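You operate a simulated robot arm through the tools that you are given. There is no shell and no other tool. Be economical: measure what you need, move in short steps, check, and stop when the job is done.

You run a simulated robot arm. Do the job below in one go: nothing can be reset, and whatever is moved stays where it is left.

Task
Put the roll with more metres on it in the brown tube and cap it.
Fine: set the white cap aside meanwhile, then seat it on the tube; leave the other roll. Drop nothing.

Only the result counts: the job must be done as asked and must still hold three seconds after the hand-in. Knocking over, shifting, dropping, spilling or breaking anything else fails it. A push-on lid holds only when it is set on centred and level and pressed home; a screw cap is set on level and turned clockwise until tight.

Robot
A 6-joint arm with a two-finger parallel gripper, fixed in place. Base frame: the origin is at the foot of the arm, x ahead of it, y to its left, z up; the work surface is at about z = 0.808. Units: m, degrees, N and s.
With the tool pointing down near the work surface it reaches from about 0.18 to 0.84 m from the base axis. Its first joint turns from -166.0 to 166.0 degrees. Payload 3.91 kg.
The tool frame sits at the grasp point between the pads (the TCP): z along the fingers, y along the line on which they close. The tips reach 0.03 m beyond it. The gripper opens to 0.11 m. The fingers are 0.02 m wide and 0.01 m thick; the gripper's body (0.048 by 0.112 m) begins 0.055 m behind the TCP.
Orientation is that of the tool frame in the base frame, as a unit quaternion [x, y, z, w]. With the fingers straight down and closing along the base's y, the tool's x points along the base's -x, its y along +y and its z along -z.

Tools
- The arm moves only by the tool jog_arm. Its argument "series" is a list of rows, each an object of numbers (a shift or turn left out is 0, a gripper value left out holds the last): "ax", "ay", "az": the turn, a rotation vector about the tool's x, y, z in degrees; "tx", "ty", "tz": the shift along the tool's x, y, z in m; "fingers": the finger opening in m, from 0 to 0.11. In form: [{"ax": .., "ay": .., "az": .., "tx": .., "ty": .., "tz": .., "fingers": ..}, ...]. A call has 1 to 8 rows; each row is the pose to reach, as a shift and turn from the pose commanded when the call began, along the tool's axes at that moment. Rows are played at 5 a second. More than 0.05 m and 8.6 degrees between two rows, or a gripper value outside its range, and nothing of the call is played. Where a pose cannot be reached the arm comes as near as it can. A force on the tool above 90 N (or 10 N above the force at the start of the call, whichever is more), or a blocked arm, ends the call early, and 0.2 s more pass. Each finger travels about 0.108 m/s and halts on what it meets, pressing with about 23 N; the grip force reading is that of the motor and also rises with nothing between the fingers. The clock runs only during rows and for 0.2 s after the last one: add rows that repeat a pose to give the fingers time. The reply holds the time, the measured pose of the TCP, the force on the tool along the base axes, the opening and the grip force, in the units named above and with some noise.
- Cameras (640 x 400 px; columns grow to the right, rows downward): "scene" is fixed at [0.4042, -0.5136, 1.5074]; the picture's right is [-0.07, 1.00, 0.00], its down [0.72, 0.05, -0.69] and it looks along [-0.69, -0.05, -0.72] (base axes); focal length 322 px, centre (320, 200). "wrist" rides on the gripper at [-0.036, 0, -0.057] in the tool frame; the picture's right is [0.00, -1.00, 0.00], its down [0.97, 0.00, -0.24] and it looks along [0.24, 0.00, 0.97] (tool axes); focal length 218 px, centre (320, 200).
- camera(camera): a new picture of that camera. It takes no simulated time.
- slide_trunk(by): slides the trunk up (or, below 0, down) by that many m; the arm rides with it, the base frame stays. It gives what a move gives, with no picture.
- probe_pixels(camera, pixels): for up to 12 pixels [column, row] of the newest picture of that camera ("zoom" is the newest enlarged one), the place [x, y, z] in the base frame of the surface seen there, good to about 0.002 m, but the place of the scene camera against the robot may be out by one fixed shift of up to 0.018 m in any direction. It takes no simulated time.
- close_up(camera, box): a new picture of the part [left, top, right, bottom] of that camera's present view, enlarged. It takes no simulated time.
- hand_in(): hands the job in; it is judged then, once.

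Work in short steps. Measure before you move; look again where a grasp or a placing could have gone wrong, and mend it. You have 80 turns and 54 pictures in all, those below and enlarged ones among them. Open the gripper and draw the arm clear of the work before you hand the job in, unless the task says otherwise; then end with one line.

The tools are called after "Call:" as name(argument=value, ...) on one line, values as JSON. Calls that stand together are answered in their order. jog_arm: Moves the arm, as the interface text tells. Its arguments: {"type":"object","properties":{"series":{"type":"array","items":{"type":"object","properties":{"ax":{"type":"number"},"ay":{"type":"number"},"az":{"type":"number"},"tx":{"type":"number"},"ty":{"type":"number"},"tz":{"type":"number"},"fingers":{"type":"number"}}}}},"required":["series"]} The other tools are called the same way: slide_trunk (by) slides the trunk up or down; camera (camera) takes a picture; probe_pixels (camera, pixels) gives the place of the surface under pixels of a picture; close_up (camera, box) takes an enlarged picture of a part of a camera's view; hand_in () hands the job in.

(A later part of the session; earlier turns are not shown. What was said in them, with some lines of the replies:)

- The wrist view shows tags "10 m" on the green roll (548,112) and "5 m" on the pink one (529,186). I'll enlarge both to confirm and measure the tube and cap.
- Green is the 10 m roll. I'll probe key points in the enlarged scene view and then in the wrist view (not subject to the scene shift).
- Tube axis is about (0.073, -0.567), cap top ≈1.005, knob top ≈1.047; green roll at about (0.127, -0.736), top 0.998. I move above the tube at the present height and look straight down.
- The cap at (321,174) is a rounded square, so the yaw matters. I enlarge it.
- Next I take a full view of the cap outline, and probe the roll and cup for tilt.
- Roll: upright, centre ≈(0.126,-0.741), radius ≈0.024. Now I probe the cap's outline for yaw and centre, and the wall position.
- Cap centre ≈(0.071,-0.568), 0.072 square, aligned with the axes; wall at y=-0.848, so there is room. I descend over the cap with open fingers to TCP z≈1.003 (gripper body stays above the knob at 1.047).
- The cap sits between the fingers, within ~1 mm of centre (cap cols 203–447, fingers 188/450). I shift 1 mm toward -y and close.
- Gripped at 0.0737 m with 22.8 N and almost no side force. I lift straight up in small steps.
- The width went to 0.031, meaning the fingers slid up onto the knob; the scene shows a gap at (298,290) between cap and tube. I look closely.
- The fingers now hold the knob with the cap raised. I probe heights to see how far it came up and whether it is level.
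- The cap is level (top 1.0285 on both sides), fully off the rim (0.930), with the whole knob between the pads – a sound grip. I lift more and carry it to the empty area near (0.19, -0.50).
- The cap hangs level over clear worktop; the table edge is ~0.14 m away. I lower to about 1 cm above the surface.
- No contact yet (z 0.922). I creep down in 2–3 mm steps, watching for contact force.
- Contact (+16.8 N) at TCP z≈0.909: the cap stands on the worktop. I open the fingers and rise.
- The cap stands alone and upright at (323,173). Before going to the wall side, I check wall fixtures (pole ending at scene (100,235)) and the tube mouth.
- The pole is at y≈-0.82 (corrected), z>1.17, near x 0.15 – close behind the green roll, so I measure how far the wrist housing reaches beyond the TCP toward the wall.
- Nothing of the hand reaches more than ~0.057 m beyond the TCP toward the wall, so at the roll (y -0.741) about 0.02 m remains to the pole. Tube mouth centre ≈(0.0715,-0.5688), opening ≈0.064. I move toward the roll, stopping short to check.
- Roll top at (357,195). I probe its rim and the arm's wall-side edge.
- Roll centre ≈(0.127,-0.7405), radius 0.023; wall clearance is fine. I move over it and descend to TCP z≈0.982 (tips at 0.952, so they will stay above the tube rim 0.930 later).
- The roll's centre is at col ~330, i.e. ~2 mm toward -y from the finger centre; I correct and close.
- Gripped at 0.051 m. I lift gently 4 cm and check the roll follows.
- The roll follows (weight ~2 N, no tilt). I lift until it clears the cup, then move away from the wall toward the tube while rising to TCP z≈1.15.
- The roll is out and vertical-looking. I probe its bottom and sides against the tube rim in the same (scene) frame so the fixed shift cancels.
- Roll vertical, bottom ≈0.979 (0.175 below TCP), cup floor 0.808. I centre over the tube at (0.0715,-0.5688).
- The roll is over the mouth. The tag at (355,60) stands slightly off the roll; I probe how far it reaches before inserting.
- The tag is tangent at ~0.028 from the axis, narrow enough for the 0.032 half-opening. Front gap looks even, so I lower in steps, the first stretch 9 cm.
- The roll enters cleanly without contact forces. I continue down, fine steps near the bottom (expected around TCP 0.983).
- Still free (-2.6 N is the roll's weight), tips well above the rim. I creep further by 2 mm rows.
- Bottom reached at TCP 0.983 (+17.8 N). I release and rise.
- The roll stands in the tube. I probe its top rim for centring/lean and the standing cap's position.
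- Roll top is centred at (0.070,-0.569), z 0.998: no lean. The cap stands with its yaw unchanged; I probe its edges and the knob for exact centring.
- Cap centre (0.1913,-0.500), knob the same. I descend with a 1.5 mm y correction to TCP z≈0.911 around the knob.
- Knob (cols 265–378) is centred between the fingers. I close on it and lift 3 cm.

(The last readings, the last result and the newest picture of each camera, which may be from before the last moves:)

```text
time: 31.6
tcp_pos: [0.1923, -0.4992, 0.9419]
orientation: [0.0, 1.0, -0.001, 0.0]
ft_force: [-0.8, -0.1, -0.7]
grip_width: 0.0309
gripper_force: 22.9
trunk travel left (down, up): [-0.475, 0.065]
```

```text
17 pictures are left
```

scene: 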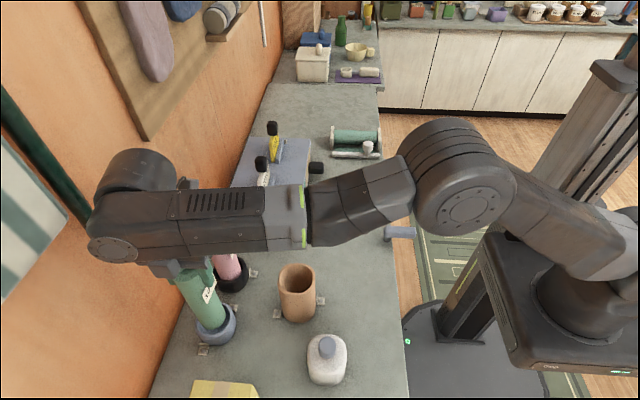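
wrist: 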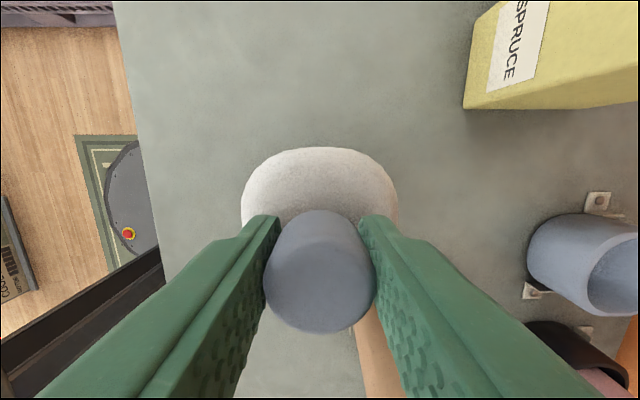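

Cap held level. I lift to TCP z≈1.15 so its bottom (0.109 below) clears the roll top (0.998).

Call:
jog_arm(series=[{"tz": -0.04}, {"tz": -0.08}, {"tz": -0.12}, {"tz": -0.16}, {"tz": -0.2}, {"tz": -0.21}])

Call:
jog_arm(series=[{"tx": 0.03, "ty": -0.017}, {"tx": 0.06, "ty": -0.034}, {"tx": 0.09, "ty": -0.051}, {"tx": 0.11, "ty": -0.0625}, {"tx": 0.12, "ty": -0.068}, {"tx": 0.12, "ty": -0.068}])

Call:
close_up(camera="scene", box=[200, 170, 392, 330])

Call:
camera(camera="wrist")

```text
time: 33.0
tcp_pos: [0.1925, -0.4999, 1.1506]
orientation: [0.0, 1.0, 0.001, 0.0]
ft_force: [-0.7, 0.0, -0.6]
grip_width: 0.0309
gripper_force: 22.9
trunk travel left (down, up): [-0.475, 0.065]
```

```text
time: 34.4
tcp_pos: [0.0719, -0.5694, 1.1511]
orientation: [0.0, 1.0, 0.0, 0.0]
ft_force: [0.6, -0.2, -0.9]
grip_width: 0.0312
gripper_force: 23.0
trunk travel left (down, up): [-0.475, 0.065]
```

```text
2.50 times, centred on (296, 250) of scene
```

zoom: 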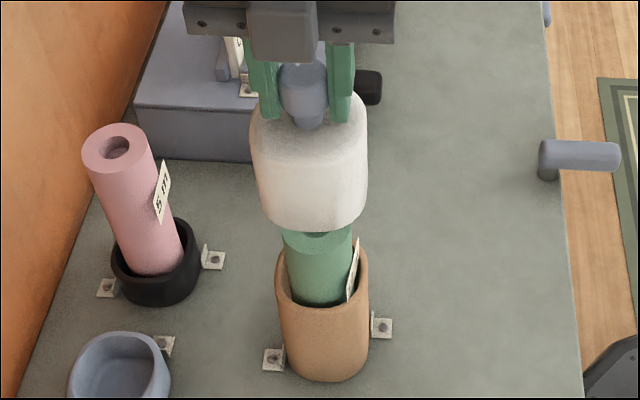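

```text
15 pictures are left
```

wrist: 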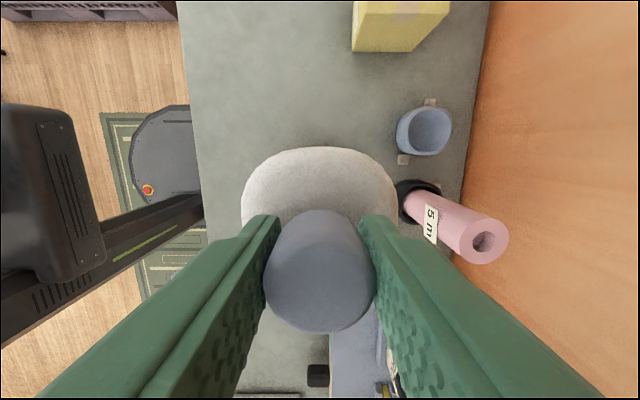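

The cap hangs above the roll, level and at the original seat's x,y (0.0719,-0.5694). I lower it over the roll to ~1 cm above the seat (seat at TCP ≈1.039).

Call:
jog_arm(series=[{"tz": 0.02}, {"tz": 0.04}, {"tz": 0.06}, {"tz": 0.075}, {"tz": 0.088}, {"tz": 0.098}, {"tz": 0.098}])

Call:
close_up(camera="scene", box=[232, 220, 360, 330])

```text
time: 36.0
tcp_pos: [0.0718, -0.5689, 1.0524]
orientation: [0.0, 1.0, 0.0, 0.0]
ft_force: [-0.2, 0.0, -1.5]
grip_width: 0.0311
gripper_force: 22.9
trunk travel left (down, up): [-0.475, 0.065]
```

```text
3.64 times, centred on (296, 275) of scene
```

zoom: 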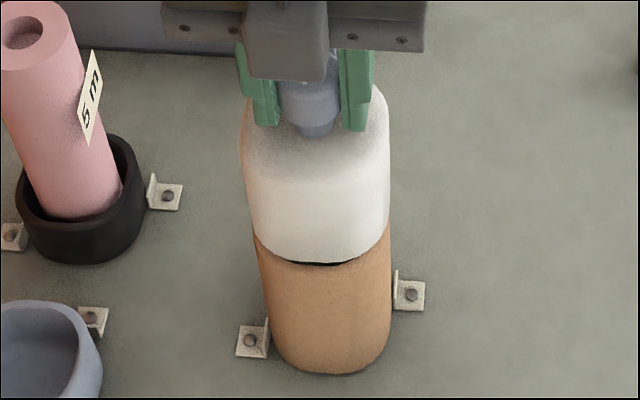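

Aligned with the tube, a thin gap left and no contact. I lower in small steps until it seats and presses.

Call:
jog_arm(series=[{"tz": 0.004}, {"tz": 0.008}, {"tz": 0.011}, {"tz": 0.013}, {"tz": 0.015}, {"tz": 0.017}])

```text
time: 37.4
tcp_pos: [0.0706, -0.5686, 1.0385]
orientation: [0.0, 1.0, -0.001, 0.001]
ft_force: [0.2, -2.4, 16.7]
grip_width: 0.0315
gripper_force: 23.0
trunk travel left (down, up): [-0.475, 0.065]
```

Contact at TCP 1.0385 (16.7 N), matching the seat height. I press harder, to about 60–80 N, to push it home.

Call:
jog_arm(series=[{"tz": 0.003}, {"tz": 0.006}, {"tz": 0.009}, {"tz": 0.009}])

Call:
close_up(camera="scene", box=[232, 220, 360, 330])

```text
time: 38.4
tcp_pos: [0.0718, -0.5673, 1.0354]
orientation: [0.0, 1.0, -0.008, 0.001]
ft_force: [2.6, -3.1, 71.0]
grip_width: 0.031
gripper_force: 22.7
trunk travel left (down, up): [-0.475, 0.065]
```

```text
3.64 times, centred on (296, 275) of scene
```

zoom: 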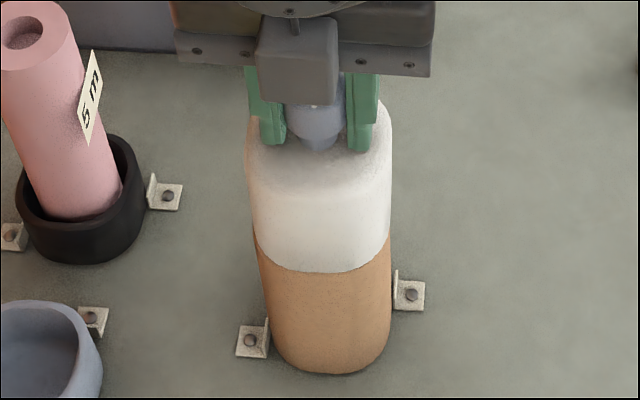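

Pressed at 71 N and the seam is closed all round. I unload, open the fingers and rise straight up to inspect.

Call:
jog_arm(series=[{"tz": -0.009}, {"tz": -0.009, "fingers": 0.05}, {"tz": -0.009, "fingers": 0.08}, {"tz": -0.009, "fingers": 0.08}, {"tz": -0.045}, {"tz": -0.09}, {"tz": -0.13}, {"tz": -0.17}])

Call:
close_up(camera="scene", box=[232, 220, 360, 330])

Call:
camera(camera="wrist")

```text
time: 40.2
tcp_pos: [0.0704, -0.571, 1.1964]
orientation: [0.0, 1.0, 0.0, -0.001]
ft_force: [-0.3, -0.2, 0.2]
grip_width: 0.08
gripper_force: 0.0
trunk travel left (down, up): [-0.475, 0.065]
```

```text
3.64 times, centred on (296, 275) of scene
```

zoom: 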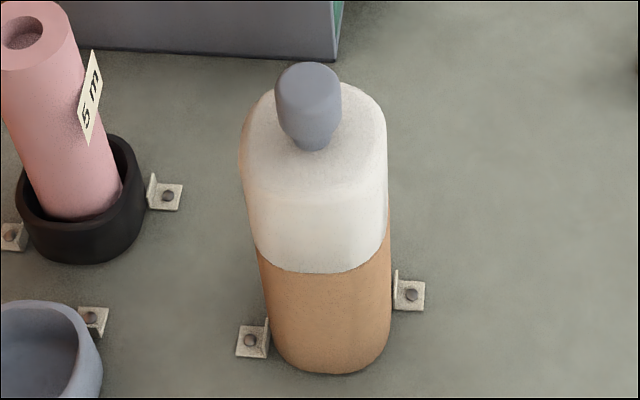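

```text
11 pictures are left
```

wrist: 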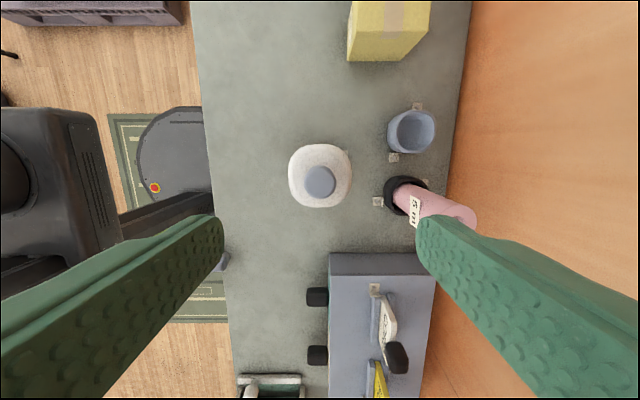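

The cap looks seated. I check level, height (originally 1.003–1.005) and centre with a wrist close-up.

Call:
close_up(camera="wrist", box=[272, 144, 368, 204])

Call:
probe_pixels(camera="wrist", pixels=[[292, 170], [292, 182], [349, 170], [349, 182], [315, 148], [325, 148], [315, 205], [325, 205], [320, 182], [300, 155], [340, 155], [300, 198]])

```text
6.67 times, centred on (320, 174) of wrist
```

zoom: 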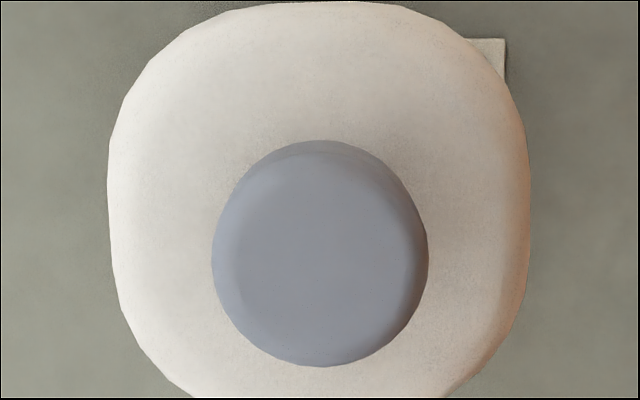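

```text
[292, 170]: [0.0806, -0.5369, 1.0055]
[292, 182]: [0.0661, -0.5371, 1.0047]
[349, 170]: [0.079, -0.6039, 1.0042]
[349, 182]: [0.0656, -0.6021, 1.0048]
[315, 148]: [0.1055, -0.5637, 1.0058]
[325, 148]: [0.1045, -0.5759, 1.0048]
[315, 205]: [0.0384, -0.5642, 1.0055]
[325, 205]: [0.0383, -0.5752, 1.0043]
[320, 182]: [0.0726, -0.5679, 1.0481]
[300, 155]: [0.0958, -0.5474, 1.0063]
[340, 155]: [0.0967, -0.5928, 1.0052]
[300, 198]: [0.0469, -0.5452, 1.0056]
```

Level within noise (1.0043–1.006) and centred at (0.0715,-0.570). I compare with the very first scene close-up using the identical box.

Call:
close_up(camera="scene", box=[160, 200, 400, 350])

Call:
probe_pixels(camera="zoom", pixels=[[353, 108], [358, 158], [360, 200], [365, 245], [312, 190], [411, 190], [372, 318]])

```text
2.67 times, centred on (280, 275) of scene
```

zoom: 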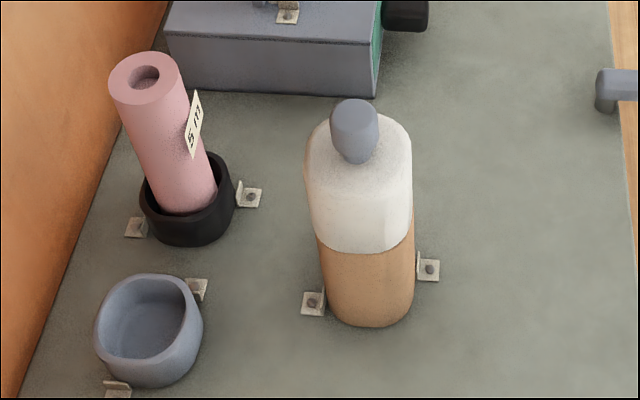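

```text
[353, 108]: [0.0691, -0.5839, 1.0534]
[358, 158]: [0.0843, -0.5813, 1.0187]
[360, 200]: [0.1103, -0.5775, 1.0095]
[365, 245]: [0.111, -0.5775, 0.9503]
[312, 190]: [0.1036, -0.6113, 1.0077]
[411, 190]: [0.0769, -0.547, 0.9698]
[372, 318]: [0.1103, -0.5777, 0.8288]
```

Height equals the original seat. For certainty I give one more axial press with closed fingers on the knob top (1.0475), approaching to ~1.5 cm above first.

Call:
jog_arm(series=[{"fingers": 0.03}, {"fingers": 0.0}, {"fingers": 0.0}, {"fingers": 0.0, "tz": 0.04}, {"tz": 0.08}, {"tz": 0.1}, {"tz": 0.105}, {"tz": 0.105}])

Call:
close_up(camera="scene", box=[232, 200, 360, 310])

```text
time: 42.0
tcp_pos: [0.0716, -0.5689, 1.0932]
orientation: [0.0, 1.0, -0.001, 0.0]
ft_force: [-0.6, -0.4, -0.2]
grip_width: 0.0
gripper_force: 22.7
trunk travel left (down, up): [-0.475, 0.065]
```

```text
3.64 times, centred on (296, 255) of scene
```

zoom: 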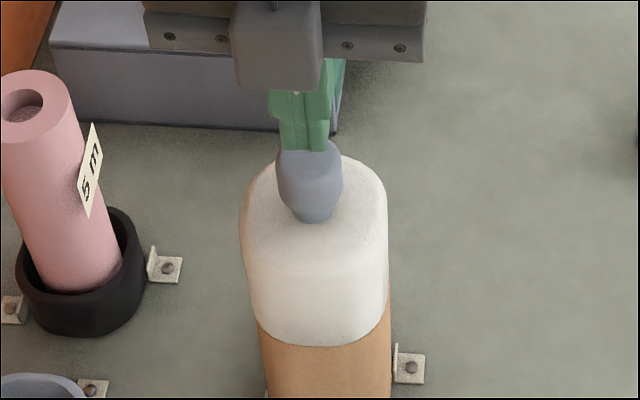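

Closed tips are centred over the knob, ~1.5 cm above. I press down in small steps.

Call:
jog_arm(series=[{"tz": 0.008}, {"tz": 0.013}, {"tz": 0.016}, {"tz": 0.018}, {"tz": 0.02}, {"tz": 0.022}])

```text
time: 43.4
tcp_pos: [0.0722, -0.5687, 1.0783]
orientation: [0.0, 1.0, -0.007, 0.001]
ft_force: [0.2, -2.5, 58.5]
grip_width: 0.0
gripper_force: 22.5
trunk travel left (down, up): [-0.475, 0.065]
```

58 N with no give at the expected knob height, so the cap is home. I withdraw straight up, open the gripper and move clear.

Call:
jog_arm(series=[{"tz": -0.03}, {"tz": -0.07}, {"tz": -0.11}, {"tz": -0.15}, {"tz": -0.17, "ty": 0.04, "fingers": 0.05}, {"tz": -0.17, "ty": 0.08, "fingers": 0.08}, {"tz": -0.17, "ty": 0.12}, {"tz": -0.17, "ty": 0.16}])

Call:
camera(camera="scene")

Call:
close_up(camera="scene", box=[160, 200, 400, 350])

```text
time: 45.2
tcp_pos: [0.072, -0.4082, 1.2407]
orientation: [0.001, 1.0, 0.0, 0.0]
ft_force: [0.1, -0.2, -0.3]
grip_width: 0.08
gripper_force: 0.1
trunk travel left (down, up): [-0.475, 0.065]
```

```text
7 pictures are left
```

scene: 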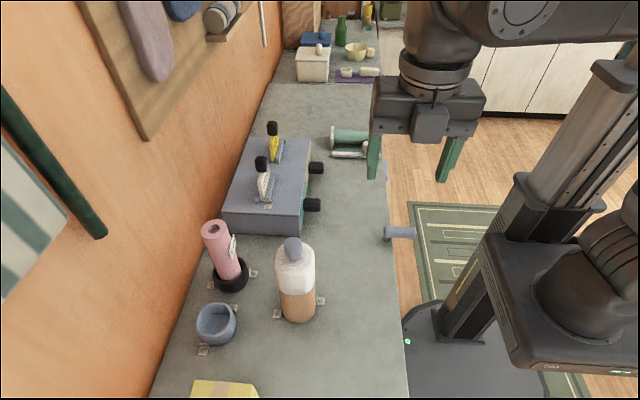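

```text
2.67 times, centred on (280, 275) of scene
```

zoom: 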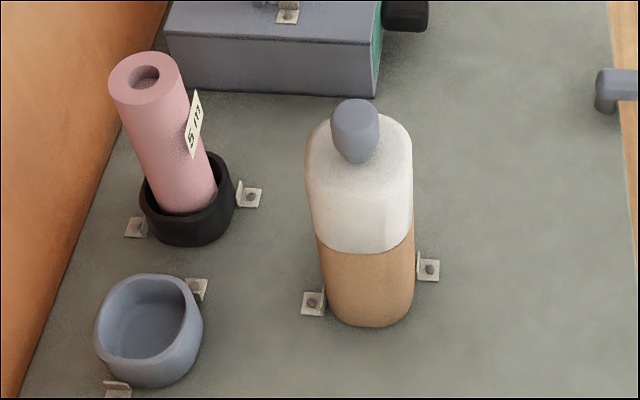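

The cap now matches its original seated look, the pink roll and everything else are in place, and the arm is clear and open. I hand in.

Call:
hand_in()

```text
The job is handed in.
```

The 10 m (green) roll is in the brown tube with the white cap pressed back on level and centred. The 5 m roll was left alone and nothing was dropped. On the first lift, though, the fingers slipped off the cap's sides and caught its knob.
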